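You operate a simulated robot arm through the tools that you are given. There is no shell and no other tool. Be economical: measure what you need, move in short steps, check, and stop when the job is done.

Carry out the task below with a simulated two-armed robot. There is one attempt and no reset: what you move stays moved.

## Task
Clear the stop and run one empty palm stroke at 3 sec and 3 mm.
Fine: pull out the stop button, push RESET once, set the side box's knob and the lower knob beside the clamp, then hold both palm buttons down for one stroke.

Only the result counts: the job must be done as asked and must still hold three seconds after the hand-in. Knocking over, shifting, dropping, spilling or breaking anything else fails it.

## Robot
Two 6-joint arms with two-finger parallel grippers on one trunk, on a base that drives. Base frame: it is fixed to the floor where the robot stands at the start and does not move with it; the origin is under the middle of the robot, x ahead of it, y to its left, z up. Readings come in m, rad, newtons and seconds.
The left shoulder is at the start at [0.06, 0.187, 1.191], the right one opposite. With the tool pointing down near the work surface each hand reaches from about 0.1 to 0.34 m from the robot's upright axis, wherever it stands, measured 20 degrees to its own side. Places, roughly: display of the heel press [0.4, -0.1, 0.5]; heel press [0.9, 0, 1.5]; knob of the side box [0.9, 0.5, 0.8]; lower knob beside the clamp [0.7, -0.2, 1.3]; palm button over the clamp button [0.6, -0.2, 0.8]; palm button over the stop button [0.5, 0.1, 0.8]; stop button of the heel press [0.4, 0, 0.6]; yellow button of the heel press [0.4, 0.2, 0.5]. Payload 1.57 kg a hand.
The tool frame of a hand sits at the grasp point between the pads (the TCP): z along the fingers, y along the line on which they close. The tips reach 0.03 m beyond it. Largest opening 0.11 m; finger width 0.024, thickness 0.012; the body of the gripper, 0.048 by 0.112 m, starts 0.078 m behind the TCP.
Orientation is that of the tool frame in the base frame, as a unit quaternion [w, x, y, z]. With the fingers straight down and closing along the base's y, the tool's x points along the base's -x, its y along +y and its z along -z.

## Interface
- The arms move only by the tool nudge_tool. It takes "left_targets", "right_targets" or both (then of equal length, played together; a hand with none holds still); each is a list that holds one entry, the list of rows, each a list of 7 numbers: the shift along the tool's x, y, z in m, then the turn, a rotation vector about the tool's x, y, z in degrees, then the gripper command, from -1 (fully open) to 1 (shut), values between in proportion. In form: [[[tx, ty, tz, ax, ay, az, gripper], ...]]. A call has 1 to 10 rows; each row shifts and turns the commanded pose from where the row before left it, along the tool's axes as they then stand. Rows are played at 5 a second. More than 0.05 m and 0.15 rad between two rows, or a gripper value outside its range, and nothing of the call is played. Where a pose cannot be reached the arm comes as near as it can. A force on the tool above 40 N (or 10 N above the force at the start of the call, whichever is more), or a blocked arm, ends the call early, and 0.2 s more pass. The fingers move at their own pace (about 0.153 m/s each) and stop on an object; they squeeze with about 31 N. The grip force told is the motor's: it shows also when the fingers shut on nothing. Time passes only in rows, and 0.2 s behind the last, so rows that do not move let the fingers close. It gives the time, the measured TCP pose, the force on the tool (base axes), the opening and the grip force at its end, in the units of the frame above (readings bear some noise), with the torque about the TCP (base axes, N m) and any sound that the robot's microphone picked up, and new pictures: "pictures" is both (left out), scene, wrist or none (wrist: the cameras of the hands that moved).
- Cameras (640 x 400 px; columns grow to the right, rows downward): "scene" is now at [0.0163, 0.0013, 1.7326]; the picture's right is [0.00, -1.00, 0.00], its down [-0.77, -0.00, -0.63] and it looks along [0.63, 0.00, -0.77] (base axes); focal length 296 px, centre (320, 200). "left" rides on the left gripper at [0.07, -0.016, -0.141] in its tool frame; the picture's right is [0.23, 0.97, 0.00], its down [-0.86, 0.20, -0.48] and it looks along [-0.47, 0.11, 0.88] (tool axes); focal length 222 px, centre (320, 200). "right" rides on the right gripper at [0.07, 0.016, -0.141] in its tool frame; the picture's right is [-0.23, 0.97, 0.00], its down [-0.86, -0.20, -0.48] and it looks along [-0.47, -0.11, 0.88] (tool axes); focal length 222 px, centre (320, 200). There is no depth. A picture from a camera that has moved, and an enlarged one, comes with that camera's place and axes in the base frame and with its lens.
- move_column(by): slides the trunk up (or, below 0, down) by that many m; the arms and the scene camera ride with it, the base frame stays. It gives what a move gives, with no picture.
- steer(legs): drives the robot by 1 to 6 legs, each [ahead, left, turn to the left] in m, m and rad, along the robot's own axes; the way and the turn of a leg run together, so that a leg with both is an arc; at most 1.5 m and 3.142 rad a leg. The arms and the cameras ride along, it lands a little off, and it stops where it bumps. It gives what a move gives, and a new picture of the scene camera.
- turn_head(pan, tilt): turns the head with the scene camera to pan (to the left, within 1.501 rad either way) and tilt (down, from -0.506 to 1.204), counted from straight ahead of the robot. It gives what a move gives, and a new picture of the scene camera.
- zoom(camera, box): a new picture of the part [left, top, right, bottom] of that camera's present view, enlarged. It takes no simulated time.
- finish_job(): hands the job in; it is judged then, once.

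Work in short steps. Places have to be worked out from the pictures, the camera data and where the tool is seen: move nearer, look again, correct. Check each grasp and each placing, and mend what went wrong. You have 120 turns and 260 pictures in all, those below and enlarged ones among them. Open the grippers and draw the arms clear of the work before you hand the job in, unless the task says otherwise; then end with one line.

The tools are called after "Emit:" by a JSON object that holds its "api" and its "payload". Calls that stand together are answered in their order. nudge_tool: Moves the arms, as the interface text tells. Its arguments: {"type":"object","properties":{"left_targets":{"type":"array","items":{"type":"array","items":{"type":"array","items":{"type":"number"}}}},"right_targets":{"type":"array","items":{"type":"array","items":{"type":"array","items":{"type":"number"}}}},"pictures":{"type":"string","enum":["both","scene","wrist","none"]}},"required":[]} The other tools are called the same way: move_column (by) slides the trunk up or down; steer (legs) drives the base; turn_head (pan, tilt) turns the head that bears the scene camera; zoom (camera, box) takes an enlarged picture of a part of a camera's view; finish_job () hands the job in.

At the start:

```text
t: 0.0
left_ee_pos: [0.3714, 0.1642, 1.4377]
left_tcp_rot: [0.001, 0.001, 1.0, 0.0]
left_force: [-0.4, -0.5, 0.6]
left_torque: [-0.02, 0.04, 0.02]
left_width: 0.1102
left_finger_force: 0.1
right_ee_pos: [0.3708, -0.1657, 1.4448]
right_tcp_rot: [0.0, 0.0, 1.0, -0.001]
right_force: [-0.1, 0.2, -0.9]
right_torque: [-0.01, -0.02, 0.01]
right_width: 0.1099
right_finger_force: 0.1
trunk travel left (down, up): [-0.819, 0.171]
robot x, y, heading: [-0.0026, -0.0041, -0.001]
head pan, tilt: [0.002, 0.883]
```

scene: 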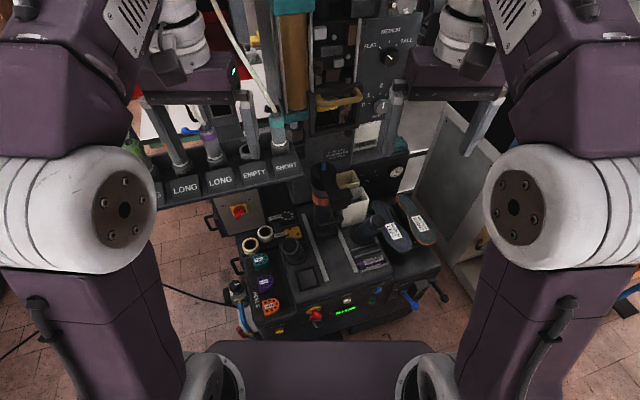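
right: 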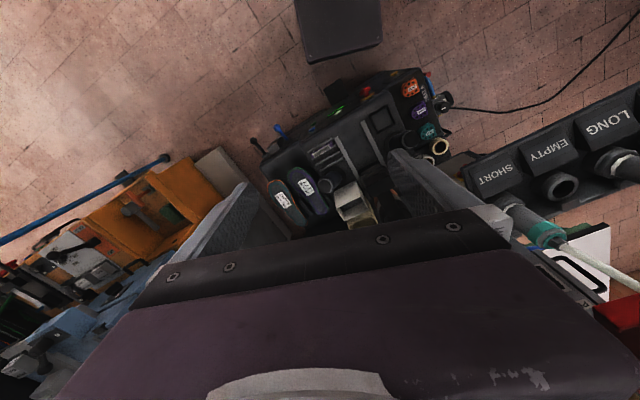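
left: 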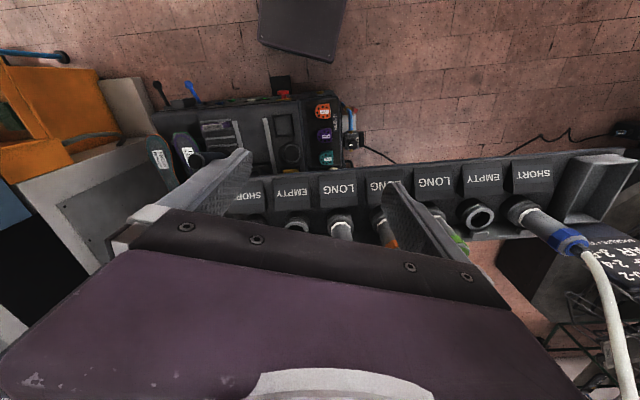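

The scene shows the press ahead with labels too small to read. I zoom in on the panel and the table first.

Emit:
{"api": "zoom", "payload": {"camera": "scene", "box": [200, 150, 460, 350]}}

Emit:
{"api": "zoom", "payload": {"camera": "scene", "box": [240, 0, 440, 130]}}

Emit:
{"api": "turn_head", "payload": {"pan": 0, "tilt": 0.2}}

```text
2.00 times, centred on (330, 250) of scene
camera zoom: at [0.0163, 0.0013, 1.7326], right [0.0, -1.0, 0.0], down [-0.77, 0.0, -0.63], along [0.63, 0.0, -0.77], focal length 592 px, centre (300, 100)
```

zoom: 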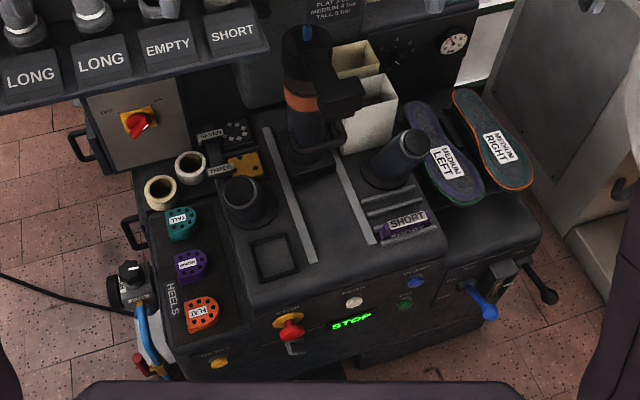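

```text
3.08 times, centred on (340, 65) of scene
camera zoom: at [0.0163, 0.0013, 1.7326], right [0.0, -1.0, 0.0], down [-0.77, 0.0, -0.63], along [0.63, 0.0, -0.77], focal length 911 px, centre (258, 615)
```

zoom: 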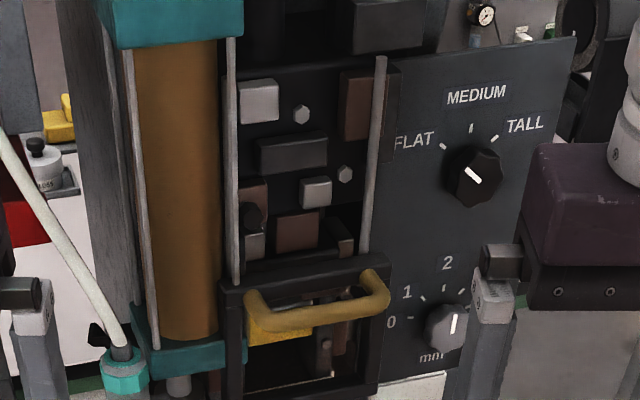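

```text
t: 1.1
left_ee_pos: [0.3718, 0.1642, 1.4384]
left_tcp_rot: [0.001, 0.0, 1.0, 0.0]
left_force: [0.2, -0.6, -0.4]
left_torque: [0.01, 0.02, 0.01]
left_width: 0.1103
left_finger_force: 0.0
right_ee_pos: [0.3709, -0.1657, 1.4436]
right_tcp_rot: [0.0, 0.0, 1.0, -0.001]
right_force: [-0.1, 0.0, 0.4]
right_torque: [0.02, 0.01, -0.02]
right_width: 0.1102
right_finger_force: 0.0
trunk travel left (down, up): [-0.819, 0.171]
robot x, y, heading: [0.0014, 0.0004, -0.007]
head pan, tilt: [0.0, 0.201]
camera scene: at [0.0329, 0.0012, 1.7927], right [0.0, -1.0, 0.0], down [-0.2, 0.0, -0.98], along [0.98, 0.0, -0.2], focal length 296 px, centre (320, 200)
```

scene: 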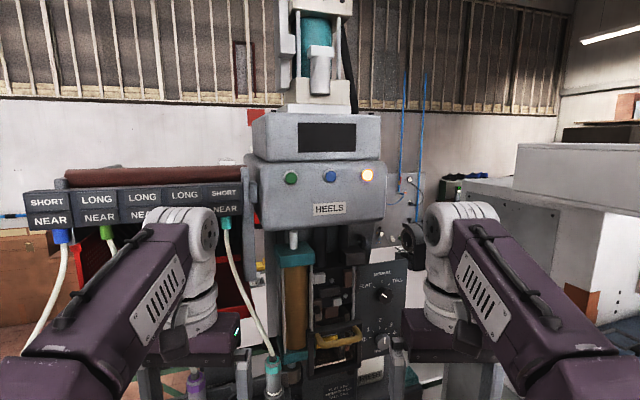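

I see the lower knob (mm) under FLAT/MEDIUM/TALL, the STOP display, and lamps on top. The side box isn't located yet, so I look to the left and down.

Emit:
{"api": "turn_head", "payload": {"pan": 0.5, "tilt": 0.75}}

Emit:
{"api": "zoom", "payload": {"camera": "scene", "box": [240, 100, 560, 300]}}

```text
t: 2.0
left_ee_pos: [0.3707, 0.1636, 1.4385]
left_tcp_rot: [0.001, 0.0, 1.0, 0.0]
left_force: [-0.7, -0.4, 0.4]
left_torque: [0.0, 0.0, 0.01]
left_width: 0.11
left_finger_force: 0.0
right_ee_pos: [0.3703, -0.1646, 1.4449]
right_tcp_rot: [0.001, 0.0, 1.0, 0.0]
right_force: [0.0, 0.5, -0.4]
right_torque: [-0.04, 0.03, 0.01]
right_width: 0.11
right_finger_force: 0.0
trunk travel left (down, up): [-0.819, 0.171]
robot x, y, heading: [0.0022, -0.0016, -0.005]
head pan, tilt: [0.499, 0.75]
camera scene: at [0.0126, 0.0407, 1.7432], right [0.48, -0.88, 0.0], down [-0.6, -0.33, -0.73], along [0.64, 0.35, -0.68], focal length 296 px, centre (320, 200)
```

scene: 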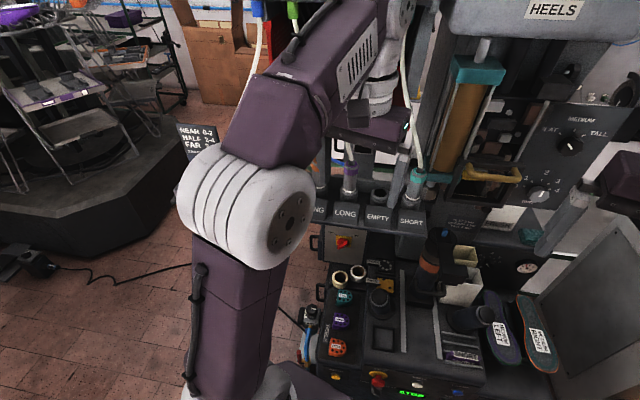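

```text
2.00 times, centred on (400, 200) of scene
camera zoom: at [0.0126, 0.0407, 1.7432], right [0.48, -0.88, 0.0], down [-0.6, -0.33, -0.73], along [0.64, 0.35, -0.68], focal length 592 px, centre (160, 200)
```

zoom: 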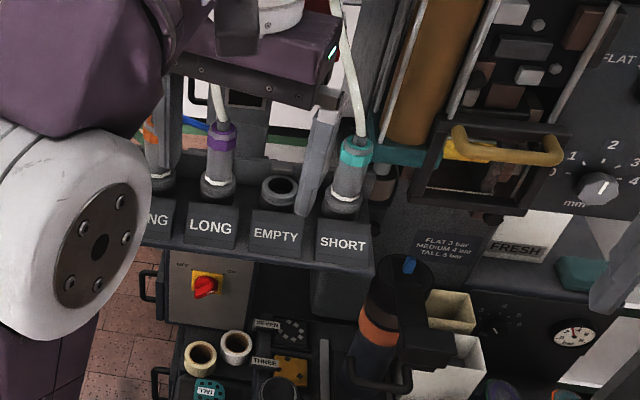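

The side box knob isn't visible from here; the left arm hides it. I back off and shift left for a fuller look.

Emit:
{"api": "steer", "payload": {"legs": [[-0.4, 0, 0], [0, 0.45, 0]]}}

Emit:
{"api": "turn_head", "payload": {"pan": -0.1, "tilt": 0.6}}

```text
t: 6.8
left_ee_pos: [-0.0234, 0.6069, 1.4385]
left_tcp_rot: [0.0, 0.0, 1.0, 0.001]
left_force: [0.3, -1.2, -0.4]
left_torque: [0.02, -0.04, 0.03]
left_width: 0.1101
left_finger_force: 0.0
right_ee_pos: [-0.0241, 0.2789, 1.4453]
right_tcp_rot: [0.0, 0.001, 1.0, 0.001]
right_force: [-0.2, -0.4, -0.1]
right_torque: [0.02, 0.02, 0.02]
right_width: 0.1102
right_finger_force: 0.1
trunk travel left (down, up): [-0.819, 0.171]
robot x, y, heading: [-0.394, 0.4487, -0.004]
head pan, tilt: [0.499, 0.75]
camera scene: at [-0.3826, 0.4857, 1.7432], right [0.48, -0.88, 0.0], down [-0.6, -0.32, -0.73], along [0.64, 0.35, -0.68], focal length 296 px, centre (320, 200)
```

scene: 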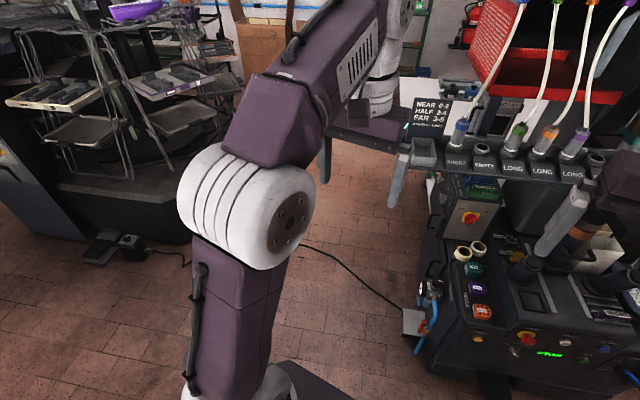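

```text
t: 7.8
left_ee_pos: [-0.0234, 0.6107, 1.4376]
left_tcp_rot: [0.001, 0.001, 1.0, 0.0]
left_force: [-0.4, -0.6, 0.2]
left_torque: [0.02, -0.05, 0.02]
left_width: 0.1103
left_finger_force: 0.0
right_ee_pos: [-0.0262, 0.2813, 1.4442]
right_tcp_rot: [0.0, 0.001, 1.0, -0.001]
right_force: [-0.1, 0.2, 0.0]
right_torque: [0.03, 0.03, 0.01]
right_width: 0.11
right_finger_force: 0.0
trunk travel left (down, up): [-0.819, 0.171]
robot x, y, heading: [-0.393, 0.4476, -0.003]
head pan, tilt: [-0.099, 0.6]
camera scene: at [-0.3676, 0.4399, 1.756], right [-0.1, -0.99, 0.0], down [-0.56, 0.06, -0.82], along [0.82, -0.08, -0.57], focal length 296 px, centre (320, 200)
```

scene: 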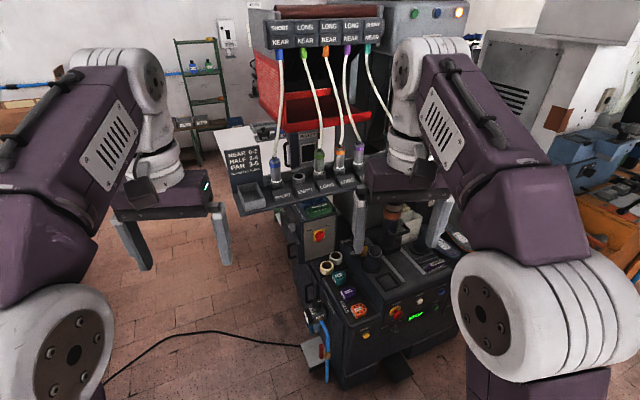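

Emit:
{"api": "zoom", "payload": {"camera": "scene", "box": [220, 100, 380, 200]}}

Emit:
{"api": "zoom", "payload": {"camera": "scene", "box": [280, 190, 440, 290]}}

```text
4.00 times, centred on (300, 150) of scene
camera zoom: at [-0.3676, 0.4399, 1.756], right [-0.1, -0.99, 0.0], down [-0.56, 0.06, -0.82], along [0.82, -0.08, -0.57], focal length 1184 px, centre (400, 400)
```

zoom: 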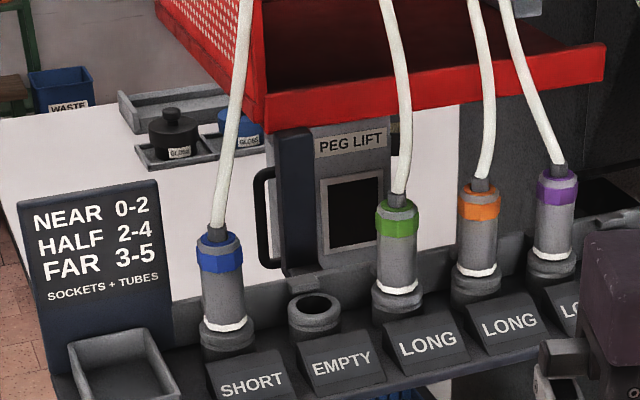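

```text
4.00 times, centred on (360, 240) of scene
camera zoom: at [-0.3676, 0.4399, 1.756], right [-0.1, -0.99, 0.0], down [-0.56, 0.06, -0.82], along [0.82, -0.08, -0.57], focal length 1184 px, centre (160, 40)
```

zoom: 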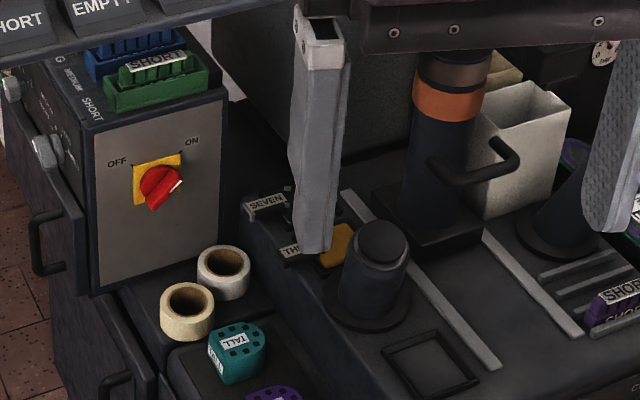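

The side box (with the OFF/ON switch) has knobs on its left face. I drive left and turn right to see that face.

Emit:
{"api": "steer", "payload": {"legs": [[0, 0.6, 0], [0, 0, -0.5]]}}

Emit:
{"api": "turn_head", "payload": {"pan": -0.05, "tilt": 0.55}}

```text
t: 12.6
left_ee_pos: [0.0104, 1.0162, 1.4389]
left_tcp_rot: [0.0, 0.247, 0.969, 0.0]
left_force: [-0.1, 0.3, 0.1]
left_torque: [0.02, 0.01, 0.0]
left_width: 0.1102
left_finger_force: 0.1
right_ee_pos: [-0.1492, 0.7287, 1.4445]
right_tcp_rot: [0.0, 0.248, 0.969, 0.0]
right_force: [-0.5, -0.1, -0.4]
right_torque: [0.02, 0.0, -0.02]
right_width: 0.1101
right_finger_force: 0.1
trunk travel left (down, up): [-0.819, 0.171]
robot x, y, heading: [-0.3909, 1.0507, -0.501]
head pan, tilt: [-0.099, 0.6]
camera scene: at [-0.3744, 1.031, 1.7561], right [-0.57, -0.82, 0.0], down [-0.47, 0.32, -0.83], along [0.68, -0.47, -0.56], focal length 296 px, centre (320, 200)
```

scene: 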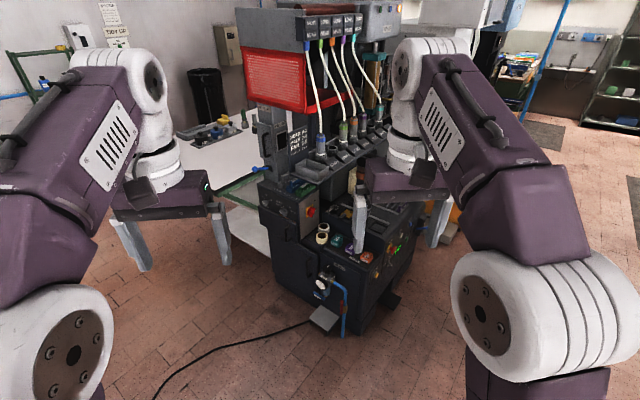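

```text
t: 13.3
left_ee_pos: [0.0111, 1.0152, 1.438]
left_tcp_rot: [0.002, 0.248, 0.969, -0.001]
left_force: [0.3, 0.0, -0.7]
left_torque: [-0.02, -0.01, -0.01]
left_width: 0.1101
left_finger_force: 0.1
right_ee_pos: [-0.1481, 0.7269, 1.4447]
right_tcp_rot: [0.0, 0.248, 0.969, 0.0]
right_force: [-0.5, 0.8, -0.3]
right_torque: [0.03, 0.03, -0.01]
right_width: 0.11
right_finger_force: 0.0
trunk travel left (down, up): [-0.819, 0.171]
robot x, y, heading: [-0.3935, 1.0505, -0.501]
head pan, tilt: [-0.051, 0.55]
camera scene: at [-0.371, 1.0336, 1.7605], right [-0.52, -0.85, 0.0], down [-0.45, 0.27, -0.85], along [0.73, -0.45, -0.52], focal length 296 px, centre (320, 200)
```

scene: 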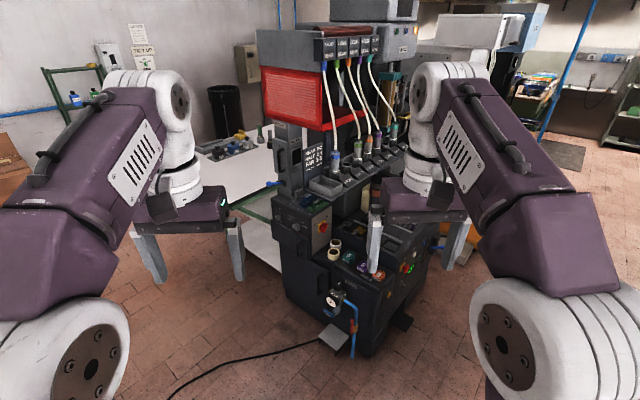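

Emit:
{"api": "zoom", "payload": {"camera": "scene", "box": [260, 180, 360, 242]}}

Emit:
{"api": "zoom", "payload": {"camera": "scene", "box": [300, 220, 430, 300]}}

```text
6.40 times, centred on (310, 211) of scene
camera zoom: at [-0.371, 1.0336, 1.7605], right [-0.52, -0.85, 0.0], down [-0.45, 0.27, -0.85], along [0.73, -0.45, -0.52], focal length 1895 px, centre (384, 130)
```

zoom: 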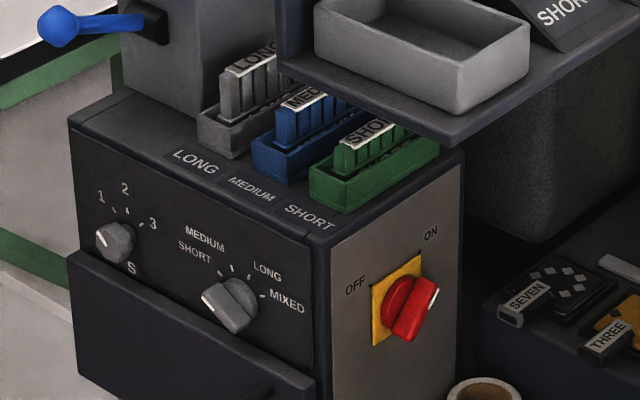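

```text
4.92 times, centred on (365, 260) of scene
camera zoom: at [-0.371, 1.0336, 1.7605], right [-0.52, -0.85, 0.0], down [-0.45, 0.27, -0.85], along [0.73, -0.45, -0.52], focal length 1458 px, centre (98, -95)
```

zoom: 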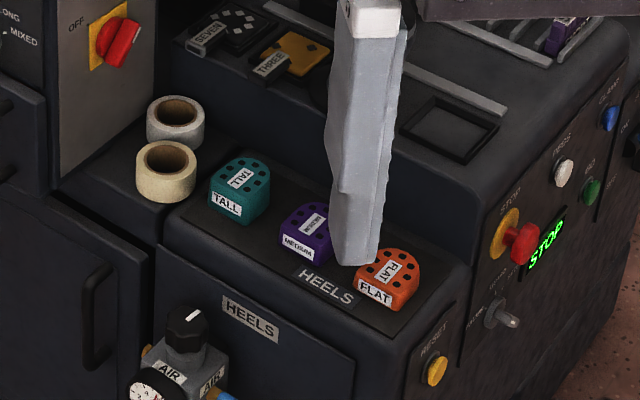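

The side box's rear knob is the seconds knob (1-2-3 s), near [0.94, 0.48, 0.79]; the front one is a length selector that I must leave alone. I drive round to face the box's left face.

Emit:
{"api": "steer", "payload": {"legs": [[0, 0, -1.07], [-0.25, 0, 0], [0, 1.1, 0]]}}

Emit:
{"api": "turn_head", "payload": {"pan": 0, "tilt": 0.7}}

```text
t: 23.0
left_ee_pos: [0.8709, 0.9324, 1.4395]
left_tcp_rot: [0.001, 0.706, 0.708, -0.001]
left_force: [-0.8, -0.4, 0.5]
left_torque: [0.0, -0.03, -0.02]
left_width: 0.11
left_finger_force: 0.1
right_ee_pos: [0.541, 0.932, 1.4451]
right_tcp_rot: [0.0, 0.706, 0.709, 0.0]
right_force: [0.8, -0.1, -0.2]
right_torque: [0.02, 0.01, 0.02]
right_width: 0.1103
right_finger_force: 0.0
trunk travel left (down, up): [-0.819, 0.171]
robot x, y, heading: [0.7055, 1.3019, -1.564]
head pan, tilt: [-0.051, 0.55]
camera scene: at [0.6997, 1.2748, 1.7606], right [-1.0, 0.05, 0.0], down [0.03, 0.52, -0.85], along [-0.04, -0.85, -0.52], focal length 296 px, centre (320, 200)
```

scene: 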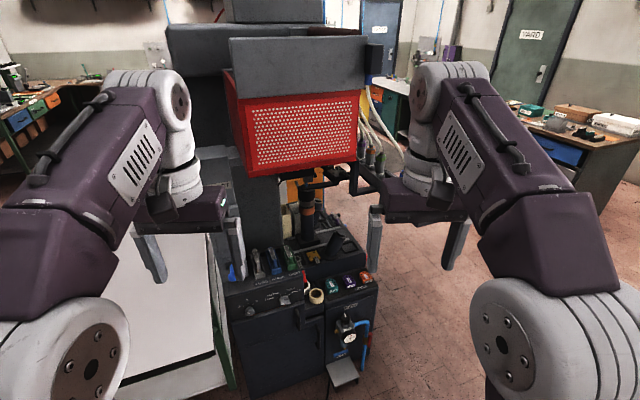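

```text
t: 23.7
left_ee_pos: [0.8702, 0.9318, 1.4376]
left_tcp_rot: [0.001, 0.706, 0.708, 0.0]
left_force: [0.3, 0.1, 0.5]
left_torque: [-0.03, 0.0, 0.01]
left_width: 0.1099
left_finger_force: 0.1
right_ee_pos: [0.5404, 0.9321, 1.4437]
right_tcp_rot: [0.0, 0.706, 0.708, 0.0]
right_force: [-0.5, -0.7, 0.2]
right_torque: [-0.01, 0.0, 0.0]
right_width: 0.1099
right_finger_force: 0.1
trunk travel left (down, up): [-0.819, 0.171]
robot x, y, heading: [0.7066, 1.3024, -1.567]
head pan, tilt: [0.0, 0.7]
camera scene: at [0.7053, 1.2795, 1.7475], right [-1.0, 0.0, 0.0], down [0.0, 0.64, -0.77], along [0.0, -0.77, -0.64], focal length 296 px, centre (320, 200)
```

scene: 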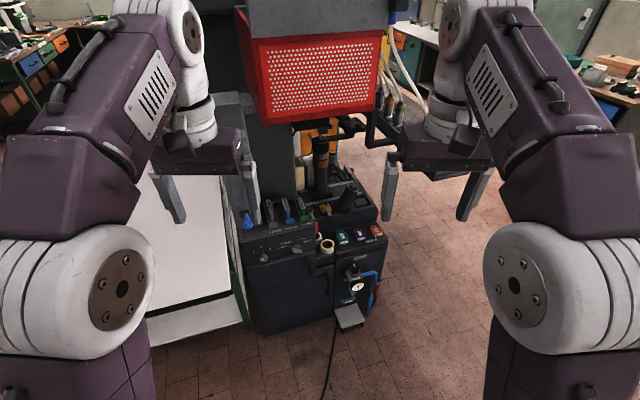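

The knob face now looks at me. I zoom in to locate it.

Emit:
{"api": "zoom", "payload": {"camera": "scene", "box": [225, 200, 345, 275]}}

```text
5.33 times, centred on (285, 238) of scene
camera zoom: at [0.7053, 1.2795, 1.7475], right [-1.0, 0.0, 0.0], down [0.0, 0.64, -0.77], along [0.0, -0.77, -0.64], focal length 1579 px, centre (507, 0)
```

zoom: 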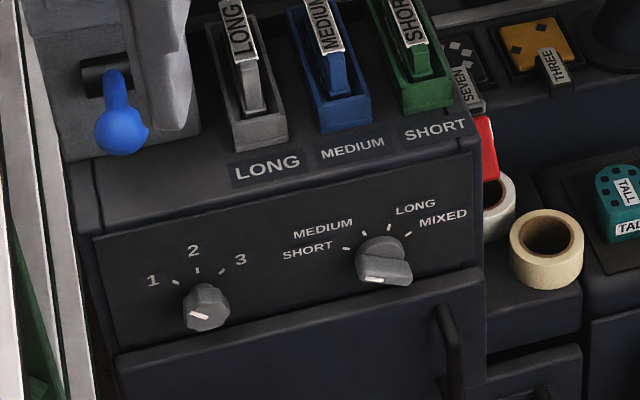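

Triangulating: seconds knob ≈ (0.934, 0.503, 0.798), and the machine is yawed about 16.6° (face normal ≈ (-0.286, 0.958)). There is a white table next to it, so I check its extent before lowering.

Emit:
{"api": "turn_head", "payload": {"pan": 0.75, "tilt": 0.6}}

Emit:
{"api": "turn_head", "payload": {"pan": 0.1, "tilt": 1.1}}

```text
t: 24.8
left_ee_pos: [0.8706, 0.9315, 1.4385]
left_tcp_rot: [0.001, 0.706, 0.708, 0.0]
left_force: [0.5, 0.6, -0.7]
left_torque: [0.03, 0.03, -0.02]
left_width: 0.1099
left_finger_force: 0.1
right_ee_pos: [0.5419, 0.9325, 1.4453]
right_tcp_rot: [0.0, 0.705, 0.709, 0.001]
right_force: [-0.7, -0.3, -0.8]
right_torque: [0.01, 0.02, -0.01]
right_width: 0.1102
right_finger_force: 0.0
trunk travel left (down, up): [-0.819, 0.171]
robot x, y, heading: [0.7059, 1.3049, -1.565]
head pan, tilt: [0.75, 0.6]
camera scene: at [0.7653, 1.3, 1.756], right [-0.73, -0.68, 0.0], down [-0.39, 0.41, -0.83], along [0.56, -0.6, -0.56], focal length 296 px, centre (320, 200)
```

scene: 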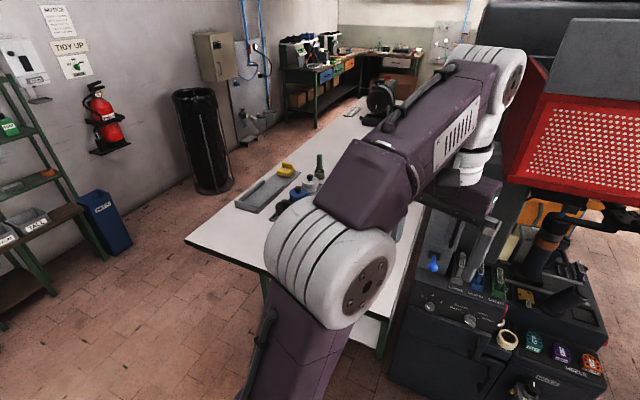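

```text
t: 25.9
left_ee_pos: [0.872, 0.9325, 1.4377]
left_tcp_rot: [0.001, 0.707, 0.708, -0.001]
left_force: [-0.4, 0.3, -0.4]
left_torque: [-0.01, -0.03, 0.02]
left_width: 0.11
left_finger_force: 0.1
right_ee_pos: [0.5422, 0.932, 1.4448]
right_tcp_rot: [0.0, 0.706, 0.708, 0.001]
right_force: [0.4, 0.0, 0.1]
right_torque: [0.01, -0.03, -0.01]
right_width: 0.1102
right_finger_force: 0.0
trunk travel left (down, up): [-0.819, 0.171]
robot x, y, heading: [0.7049, 1.3013, -1.57]
head pan, tilt: [0.099, 1.1]
camera scene: at [0.7117, 1.3017, 1.7175], right [-0.99, -0.1, 0.0], down [-0.09, 0.89, -0.45], along [0.05, -0.45, -0.89], focal length 296 px, centre (320, 200)
```

scene: 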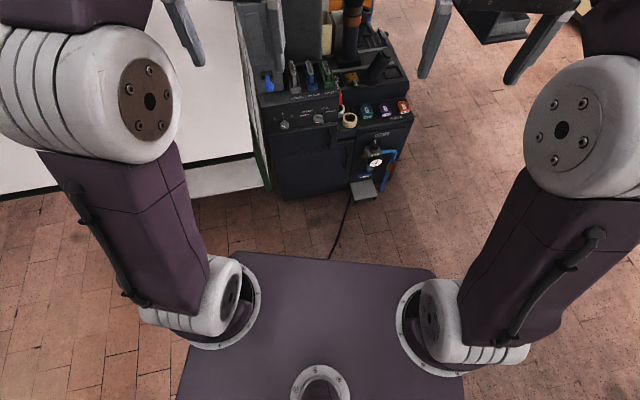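

Table edge is ~0.13 m beside the knob's axis, so I align with the machine's yaw (heading ≈ -1.28) and stand ~0.7 m from the knob with the left shoulder in line.

Emit:
{"api": "steer", "payload": {"legs": [[0, 0, 0.29], [0.129, -0.198, 0]]}}

Emit:
{"api": "turn_head", "payload": {"pan": 0.2, "tilt": 0.85}}

```text
t: 28.6
left_ee_pos: [0.8206, 0.8169, 1.4379]
left_tcp_rot: [0.0, 0.596, 0.803, -0.001]
left_force: [-0.5, -0.5, 0.1]
left_torque: [0.0, 0.07, -0.04]
left_width: 0.11
left_finger_force: 0.0
right_ee_pos: [0.5047, 0.7229, 1.4457]
right_tcp_rot: [0.0, 0.595, 0.803, -0.001]
right_force: [0.0, -0.7, 0.1]
right_torque: [-0.03, 0.0, 0.04]
right_width: 0.11
right_finger_force: 0.0
trunk travel left (down, up): [-0.819, 0.171]
robot x, y, heading: [0.5538, 1.1223, -1.277]
head pan, tilt: [0.099, 1.1]
camera scene: at [0.5628, 1.1263, 1.7174], right [-0.92, -0.38, 0.0], down [-0.34, 0.82, -0.45], along [0.17, -0.42, -0.89], focal length 296 px, centre (320, 200)
```

scene: 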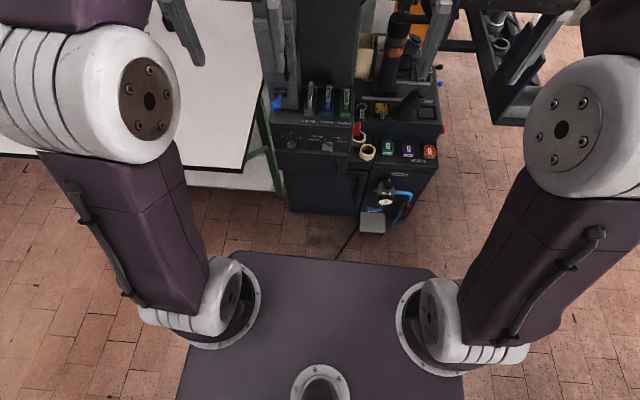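

```text
t: 29.3
left_ee_pos: [0.8179, 0.8141, 1.4378]
left_tcp_rot: [0.0, 0.595, 0.804, 0.0]
left_force: [-0.4, 0.4, 0.6]
left_torque: [-0.02, 0.0, 0.01]
left_width: 0.1096
left_finger_force: 0.1
right_ee_pos: [0.5027, 0.7189, 1.4445]
right_tcp_rot: [0.001, 0.595, 0.804, 0.0]
right_force: [-0.7, 0.4, -0.7]
right_torque: [0.0, -0.04, 0.02]
right_width: 0.11
right_finger_force: 0.1
trunk travel left (down, up): [-0.819, 0.171]
robot x, y, heading: [0.5535, 1.124, -1.276]
head pan, tilt: [0.201, 0.85]
camera scene: at [0.5725, 1.112, 1.7351], right [-0.88, -0.48, 0.0], down [-0.36, 0.66, -0.66], along [0.31, -0.58, -0.75], focal length 296 px, centre (320, 200)
```

scene: 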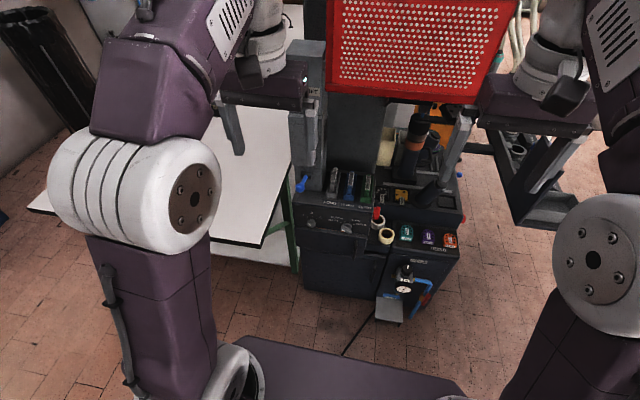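

The hands are well away from the rack and box. I lower the trunk so the left shoulder is at knob height.

Emit:
{"api": "move_column", "payload": {"by": -0.36}}

Emit:
{"api": "nudge_tool", "payload": {"left_targets": [[[0, 0, 0, 0, -8, 0, -1], [0, 0, 0, 0, -8, 0, -1], [0, 0, 0, 0, -8, 0, -1], [0, 0, 0, 0, -8, 0, -1]]], "pictures": "both"}}

```text
t: 32.8
left_ee_pos: [0.8196, 0.8148, 1.0773]
left_tcp_rot: [0.001, 0.595, 0.803, -0.001]
left_force: [-0.1, -1.0, 0.5]
left_torque: [0.03, 0.02, 0.02]
left_width: 0.1098
left_finger_force: 0.1
right_ee_pos: [0.504, 0.7212, 1.0851]
right_tcp_rot: [0.0, 0.595, 0.804, 0.0]
right_force: [-0.3, -0.4, 0.0]
right_torque: [0.02, 0.01, -0.01]
right_width: 0.1099
right_finger_force: 0.1
trunk travel left (down, up): [-0.459, 0.531]
robot x, y, heading: [0.5522, 1.1226, -1.271]
head pan, tilt: [0.201, 0.85]
```

```text
t: 33.8
left_ee_pos: [0.8194, 0.8121, 1.0803]
left_tcp_rot: [0.222, 0.572, 0.772, -0.164]
left_force: [0.5, -0.1, -0.5]
left_torque: [-0.01, 0.03, -0.02]
left_width: 0.11
left_finger_force: 0.0
left hand out of reach, approached as far as the arm can: row 4
right_ee_pos: [0.5039, 0.7218, 1.085]
right_tcp_rot: [0.0, 0.596, 0.803, 0.0]
right_force: [0.1, 0.6, -0.5]
right_torque: [-0.03, -0.02, -0.02]
right_width: 0.1101
right_finger_force: 0.0
trunk travel left (down, up): [-0.459, 0.531]
robot x, y, heading: [0.5535, 1.1265, -1.276]
head pan, tilt: [0.201, 0.85]
camera scene: at [0.5732, 1.1136, 1.3752], right [-0.88, -0.48, 0.0], down [-0.36, 0.66, -0.66], along [0.31, -0.58, -0.75], focal length 296 px, centre (320, 200)
camera left: at [0.7638, 0.935, 1.1629], right [0.88, 0.47, -0.12], down [0.33, -0.39, 0.86], along [0.35, -0.79, -0.5], focal length 222 px, centre (320, 200)
```

scene: 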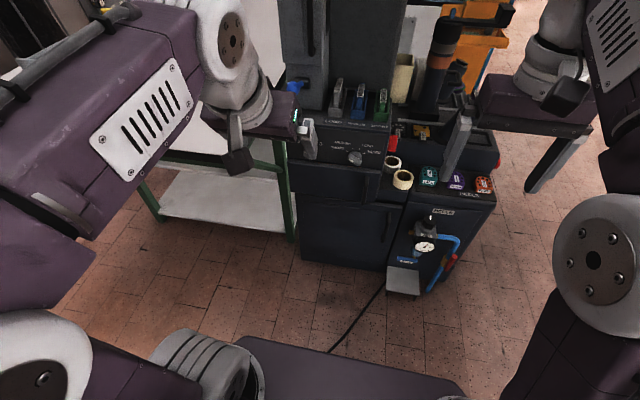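
left: 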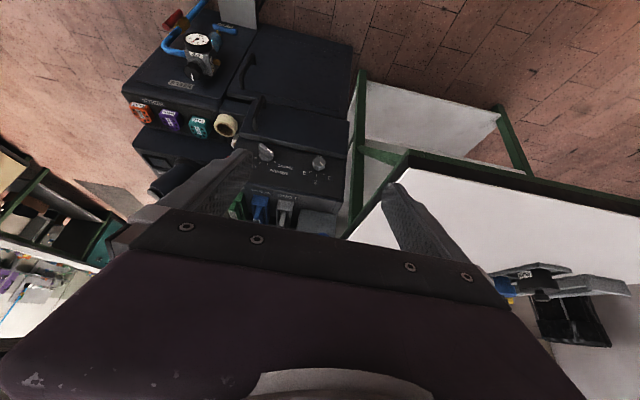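

The hand had pitched 32° when its wrist came too close to the shoulder. I now move forward and down while pitching to horizontal, aiming at a point 0.10 m in front of the knob, with the fingers half closed to keep off the table.

Emit:
{"api": "nudge_tool", "payload": {"left_targets": [[[-0.0052, 0.0026, 0.0445, 0, -7.25, 0, -0.2], [0.0005, 0.0026, 0.0448, 0, -7.25, 0, -0.2], [0.0061, 0.0026, 0.0444, 0, -7.25, 0, -0.2], [0.0117, 0.0026, 0.0433, 0, -7.25, 0, -0.2]]], "pictures": "none"}}

Emit:
{"api": "nudge_tool", "payload": {"left_targets": [[[0.017, 0.0026, 0.0415, 0, -7.25, 0, -0.2], [0.0221, 0.0026, 0.039, 0, -7.25, 0, -0.2], [0.0269, 0.0026, 0.0359, 0, -7.25, 0, -0.2], [0.0312, 0.0026, 0.0322, 0, -7.25, 0, -0.2]]], "pictures": "both"}}

```text
t: 34.8
left_ee_pos: [0.8563, 0.7274, 0.9726]
left_tcp_rot: [0.371, 0.527, 0.716, -0.269]
left_force: [0.5, -0.1, -0.1]
left_torque: [0.0, -0.01, -0.04]
left_width: 0.0658
left_finger_force: 0.1
left hand out of reach, approached as far as the arm can: row 1, 4
right_ee_pos: [0.5048, 0.722, 1.0854]
right_tcp_rot: [0.001, 0.595, 0.803, 0.0]
right_force: [0.2, -0.1, 0.0]
right_torque: [-0.03, 0.0, -0.01]
right_width: 0.11
right_finger_force: 0.0
trunk travel left (down, up): [-0.459, 0.531]
robot x, y, heading: [0.5515, 1.123, -1.278]
head pan, tilt: [0.201, 0.85]
```

```text
t: 35.8
left_ee_pos: [0.9162, 0.5769, 0.9068]
left_tcp_rot: [0.529, 0.449, 0.608, -0.385]
left_force: [0.4, -0.9, -0.5]
left_torque: [0.02, 0.02, 0.01]
left_width: 0.0658
left_finger_force: 0.0
left hand out of reach, approached as far as the arm can: row 1, 3, 4
right_ee_pos: [0.5041, 0.7179, 1.0824]
right_tcp_rot: [-0.001, 0.596, 0.803, 0.001]
right_force: [0.3, 0.3, -0.1]
right_torque: [0.07, 0.05, 0.0]
right_width: 0.1098
right_finger_force: 0.0
trunk travel left (down, up): [-0.459, 0.531]
robot x, y, heading: [0.5573, 1.123, -1.274]
head pan, tilt: [0.201, 0.85]
camera scene: at [0.5745, 1.1103, 1.3751], right [-0.88, -0.48, 0.0], down [-0.36, 0.66, -0.66], along [0.31, -0.58, -0.75], focal length 296 px, centre (320, 200)
camera left: at [0.8545, 0.7132, 0.8593], right [0.92, 0.32, -0.22], down [0.08, 0.39, 0.92], along [0.38, -0.86, 0.33], focal length 222 px, centre (320, 200)
```

scene: 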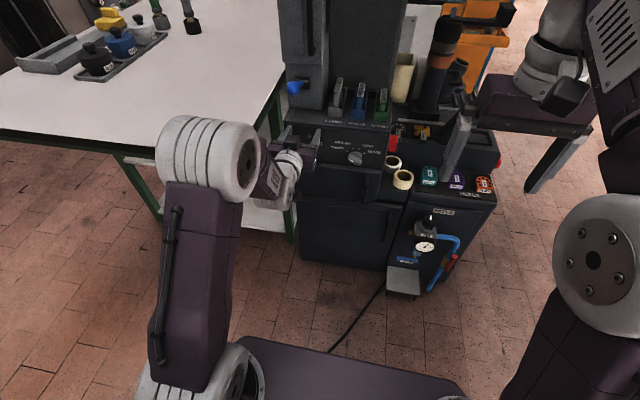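
left: 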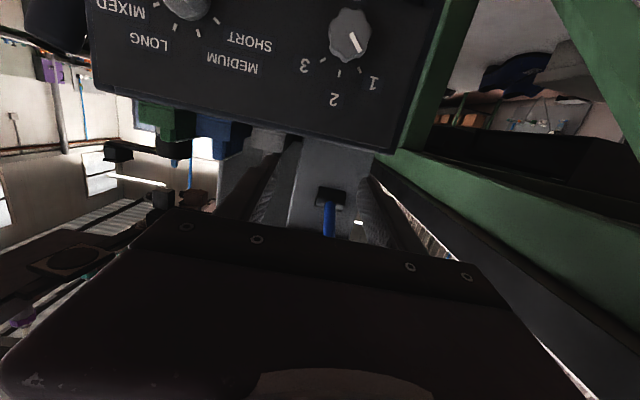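

The hand is horizontal (82°) but 0.11 m too high; the knob shows in the wrist picture. I zoom in to read its pointer.

Emit:
{"api": "zoom", "payload": {"camera": "left", "box": [260, 0, 420, 100]}}

Emit:
{"api": "zoom", "payload": {"camera": "scene", "box": [250, 60, 410, 180]}}

```text
4.00 times, centred on (340, 50) of left
camera zoom: at [0.8545, 0.7132, 0.8593], right [0.92, 0.32, -0.22], down [0.08, 0.39, 0.92], along [0.38, -0.86, 0.33], focal length 888 px, centre (240, 800)
```

zoom: 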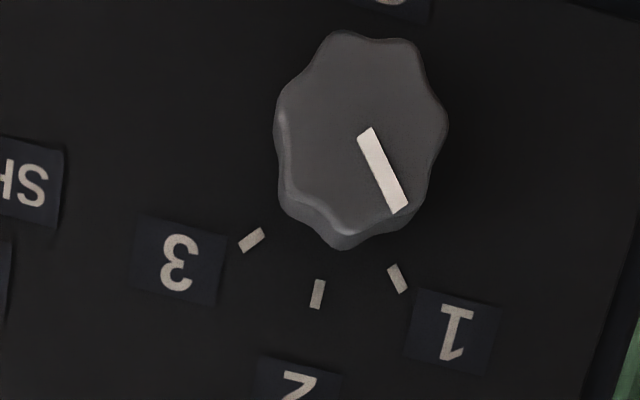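

```text
3.33 times, centred on (330, 120) of scene
camera zoom: at [0.5745, 1.1103, 1.3751], right [-0.88, -0.48, 0.0], down [-0.36, 0.66, -0.66], along [0.31, -0.58, -0.75], focal length 987 px, centre (287, 467)
```

zoom: 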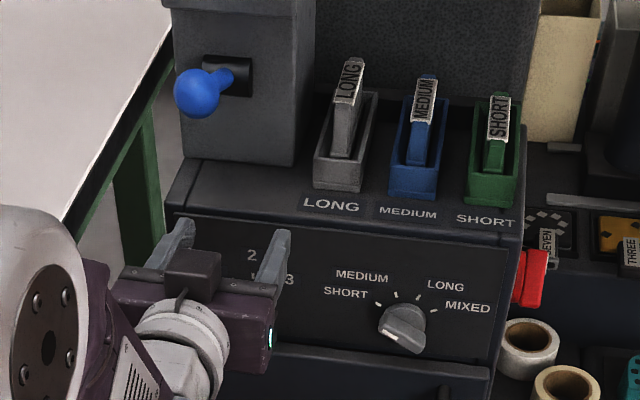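

Pointer is at 1; the ticks are ~36° apart, so 3 needs ~72–75° clockwise (+z tool turn). I back off, level the hand, lower it to z≈0.793, and pre-roll by -36°.

Emit:
{"api": "nudge_tool", "payload": {"left_targets": [[[0.0058, -0.001, -0.0396, 0, -8.3, 0, -0.2], [0.038, -0.001, 0.005, 0, 0, 0, -0.2], [0.038, -0.001, 0.005, 0, 0, 0, -0.2], [0.038, 0, 0.004, 0, 0, 0, -0.2], [0, 0, 0, 0, 0, -7.2, -0.2], [0, 0, 0, 0, 0, -7.2, -0.2], [0, 0, 0, 0, 0, -7.2, -0.2], [0, 0, 0, 0, 0, -7.2, -0.2], [0, 0, 0, 0, 0, -7.2, -0.2]]], "pictures": "both"}}

```text
t: 36.4
left_ee_pos: [0.9182, 0.5645, 0.9827]
left_tcp_rot: [0.576, 0.415, 0.565, -0.419]
left_force: [0.1, 5.5, -0.7]
left_torque: [-0.08, -0.05, -0.11]
left_width: 0.064
left_finger_force: 0.1
left hand out of reach, approached as far as the arm can: row 1, 2
right_ee_pos: [0.5033, 0.7238, 1.0852]
right_tcp_rot: [0.0, 0.595, 0.804, 0.0]
right_force: [1.1, -0.2, -0.1]
right_torque: [0.03, 0.02, 0.02]
right_width: 0.1101
right_finger_force: 0.0
trunk travel left (down, up): [-0.459, 0.531]
robot x, y, heading: [0.5548, 1.1255, -1.276]
head pan, tilt: [0.201, 0.85]
stopped in row 2 (left hand): the force on the tool passed its limit at 73 N (the readings are from after the stop); the commanded pose is now the measured one
camera scene: at [0.5716, 1.1178, 1.3753], right [-0.88, -0.48, 0.0], down [-0.36, 0.66, -0.66], along [0.32, -0.58, -0.75], focal length 296 px, centre (320, 200)
camera left: at [0.8607, 0.6919, 0.9122], right [0.93, 0.29, -0.22], down [0.04, 0.53, 0.85], along [0.37, -0.8, 0.48], focal length 222 px, centre (320, 200)
```

scene: 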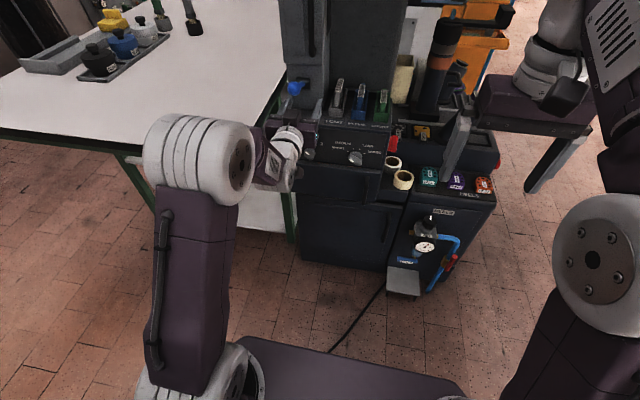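
left: 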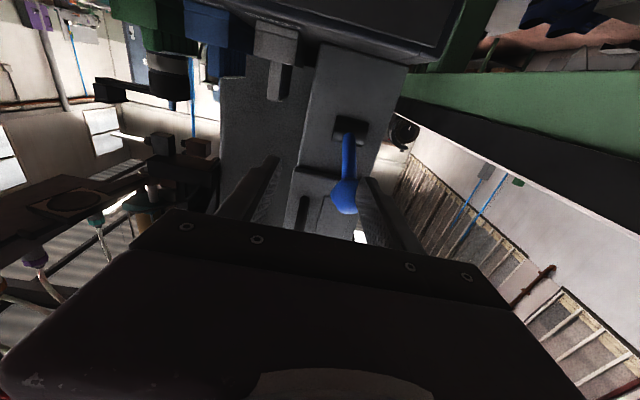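

The arm couldn't hold the low pose and drifted up beside the blue lever, with a brief bump. I back straight out with the base, then check the lever; after that I'll lower the trunk instead of the arm.

Emit:
{"api": "zoom", "payload": {"camera": "scene", "box": [250, 60, 410, 180]}}

Emit:
{"api": "steer", "payload": {"legs": [[-0.1, 0, 0]]}}

Emit:
{"api": "zoom", "payload": {"camera": "scene", "box": [250, 40, 410, 160]}}

```text
3.33 times, centred on (330, 120) of scene
camera zoom: at [0.5716, 1.1178, 1.3753], right [-0.88, -0.48, 0.0], down [-0.36, 0.66, -0.66], along [0.32, -0.58, -0.75], focal length 987 px, centre (287, 467)
```

zoom: 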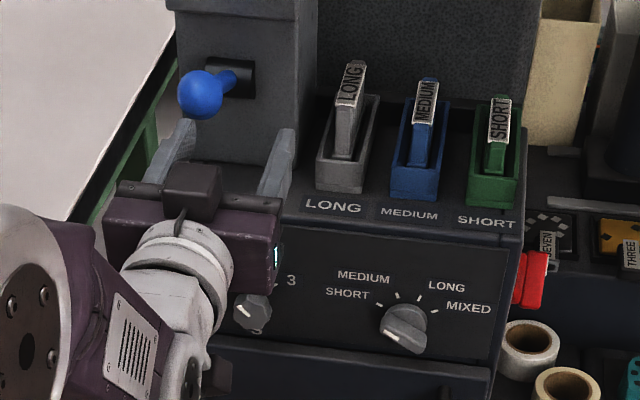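

```text
t: 37.5
left_ee_pos: [0.8912, 0.6543, 0.9812]
left_tcp_rot: [0.576, 0.416, 0.566, -0.418]
left_force: [0.1, 0.2, 0.4]
left_torque: [0.06, 0.02, -0.04]
left_width: 0.0661
left_finger_force: 0.1
right_ee_pos: [0.4753, 0.8164, 1.0844]
right_tcp_rot: [0.0, 0.595, 0.804, 0.0]
right_force: [0.0, 0.0, 0.1]
right_torque: [0.0, -0.01, -0.02]
right_width: 0.1099
right_finger_force: 0.0
trunk travel left (down, up): [-0.459, 0.531]
robot x, y, heading: [0.5234, 1.2166, -1.273]
head pan, tilt: [0.201, 0.85]
camera scene: at [0.544, 1.209, 1.3752], right [-0.88, -0.48, 0.0], down [-0.36, 0.66, -0.66], along [0.31, -0.58, -0.75], focal length 296 px, centre (320, 200)
```

scene: 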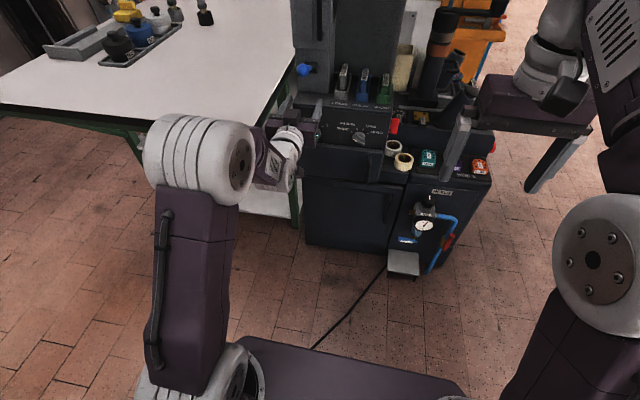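

```text
3.33 times, centred on (330, 100) of scene
camera zoom: at [0.544, 1.209, 1.3752], right [-0.88, -0.48, 0.0], down [-0.36, 0.66, -0.66], along [0.31, -0.58, -0.75], focal length 987 px, centre (287, 533)
```

zoom: 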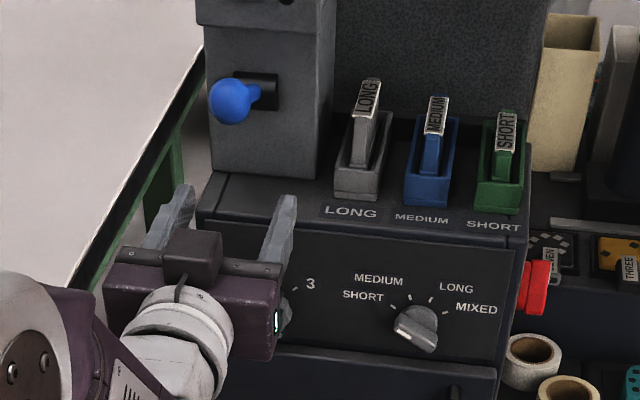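

The lever looks unmoved. Lowering the trunk 0.19 m brings the level hand to knob height at a safe standoff.

Emit:
{"api": "move_column", "payload": {"by": -0.19}}

Emit:
{"api": "nudge_tool", "payload": {"left_targets": [[[0, 0, 0, 0, 0, -7.2, -0.2], [0, 0, 0, 0, 0, -7.2, -0.2], [0, 0, 0, 0, 0, -7.2, -0.2], [0, 0, 0, 0, 0, -7.2, -0.2], [0, 0, 0, 0, 0, -7.2, -0.2]]], "pictures": "both"}}

```text
t: 39.6
left_ee_pos: [0.8907, 0.655, 0.7903]
left_tcp_rot: [0.576, 0.416, 0.566, -0.418]
left_force: [-0.4, -0.6, 0.3]
left_torque: [0.04, 0.02, -0.01]
left_width: 0.0662
left_finger_force: 0.0
right_ee_pos: [0.4738, 0.8156, 0.895]
right_tcp_rot: [-0.001, 0.595, 0.804, 0.001]
right_force: [0.3, 0.4, 0.4]
right_torque: [0.01, -0.03, 0.02]
right_width: 0.1098
right_finger_force: 0.1
trunk travel left (down, up): [-0.269, 0.721]
robot x, y, heading: [0.5225, 1.2183, -1.281]
head pan, tilt: [0.201, 0.85]
```

```text
t: 40.8
left_ee_pos: [0.8918, 0.6544, 0.7911]
left_tcp_rot: [0.417, 0.22, 0.668, -0.576]
left_force: [0.0, 0.4, 0.6]
left_torque: [0.02, 0.0, 0.02]
left_width: 0.0659
left_finger_force: 0.1
right_ee_pos: [0.4756, 0.8148, 0.8946]
right_tcp_rot: [0.0, 0.595, 0.804, 0.0]
right_force: [0.8, -0.5, 0.2]
right_torque: [0.02, 0.0, -0.01]
right_width: 0.11
right_finger_force: 0.1
trunk travel left (down, up): [-0.269, 0.721]
robot x, y, heading: [0.523, 1.2176, -1.277]
head pan, tilt: [0.201, 0.85]
camera scene: at [0.5443, 1.208, 1.1852], right [-0.88, -0.48, 0.0], down [-0.36, 0.66, -0.66], along [0.31, -0.58, -0.75], focal length 296 px, centre (320, 200)
camera left: at [0.7965, 0.7715, 0.7436], right [0.63, 0.19, -0.75], down [0.48, 0.66, 0.57], along [0.61, -0.72, 0.32], focal length 222 px, centre (320, 200)
```

scene: 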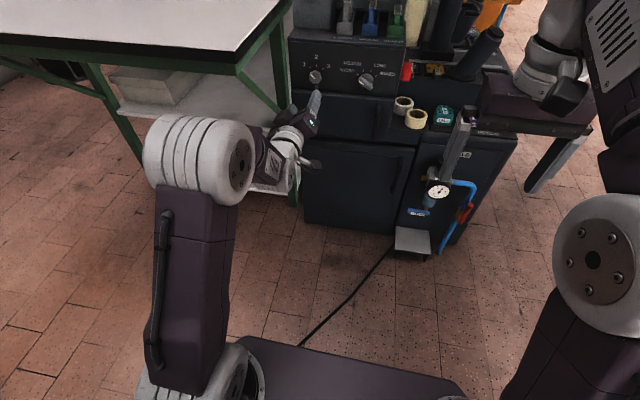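
left: 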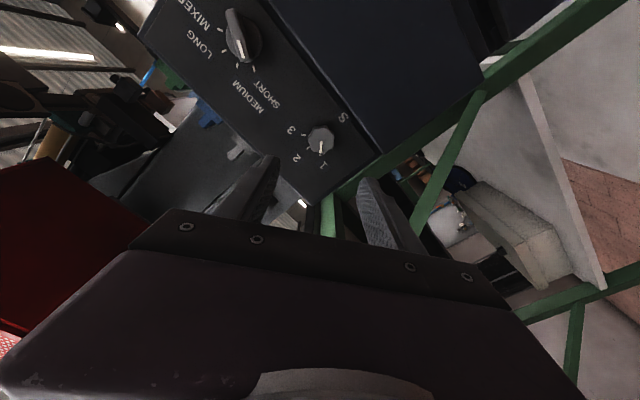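

Roll reached; the axis lines up with the knob within 3 mm. I advance 0.10 m and look.

Emit:
{"api": "nudge_tool", "payload": {"left_targets": [[[0, 0, 0.035, 0, 0, 0, -0.2], [0, 0, 0.035, 0, 0, 0, -0.2], [0, 0, 0.03, 0, 0, 0, -0.2], [0, 0, 0, 0, 0, 0, -0.2]]], "pictures": "both"}}

Emit:
{"api": "zoom", "payload": {"camera": "scene", "box": [260, 40, 420, 140]}}

```text
t: 41.8
left_ee_pos: [0.9227, 0.56, 0.7917]
left_tcp_rot: [0.418, 0.222, 0.667, -0.576]
left_force: [0.5, -0.8, 0.4]
left_torque: [-0.04, -0.02, -0.01]
left_width: 0.0659
left_finger_force: 0.1
right_ee_pos: [0.4756, 0.8147, 0.8946]
right_tcp_rot: [0.0, 0.594, 0.804, 0.0]
right_force: [-0.7, 0.3, -0.4]
right_torque: [0.0, 0.02, 0.01]
right_width: 0.11
right_finger_force: 0.0
trunk travel left (down, up): [-0.269, 0.721]
robot x, y, heading: [0.5219, 1.2215, -1.273]
head pan, tilt: [0.201, 0.85]
camera scene: at [0.5443, 1.2081, 1.1852], right [-0.88, -0.48, 0.0], down [-0.36, 0.66, -0.66], along [0.31, -0.58, -0.75], focal length 296 px, centre (320, 200)
camera left: at [0.8271, 0.6763, 0.7443], right [0.63, 0.19, -0.75], down [0.48, 0.66, 0.57], along [0.61, -0.72, 0.32], focal length 222 px, centre (320, 200)
```

scene: 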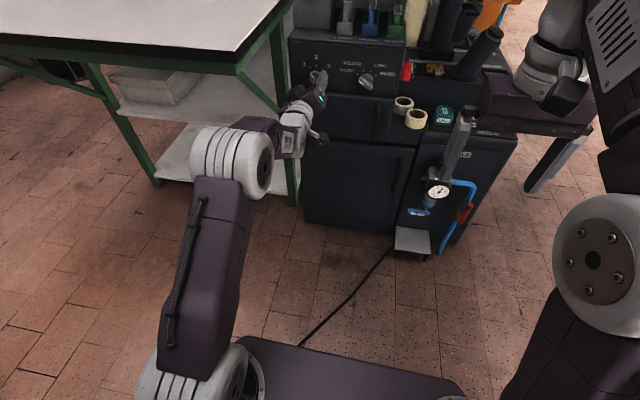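
left: 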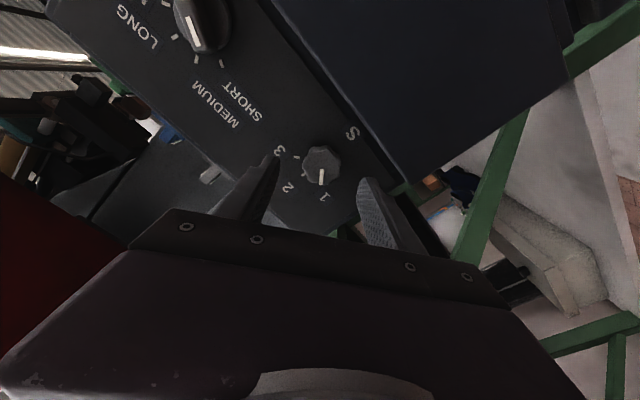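

```text
4.00 times, centred on (340, 90) of scene
camera zoom: at [0.5443, 1.2081, 1.1852], right [-0.88, -0.48, 0.0], down [-0.36, 0.66, -0.66], along [0.31, -0.58, -0.75], focal length 1184 px, centre (240, 640)
```

zoom: 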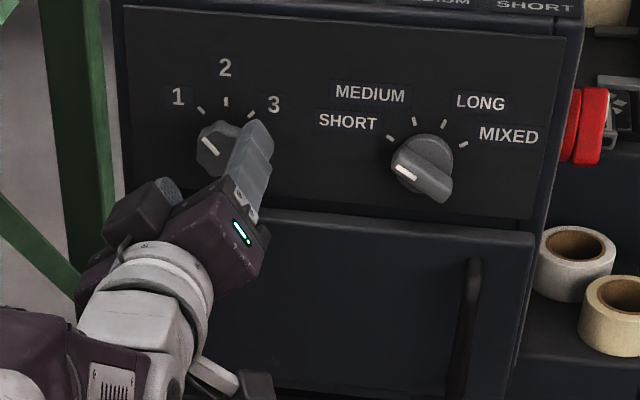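

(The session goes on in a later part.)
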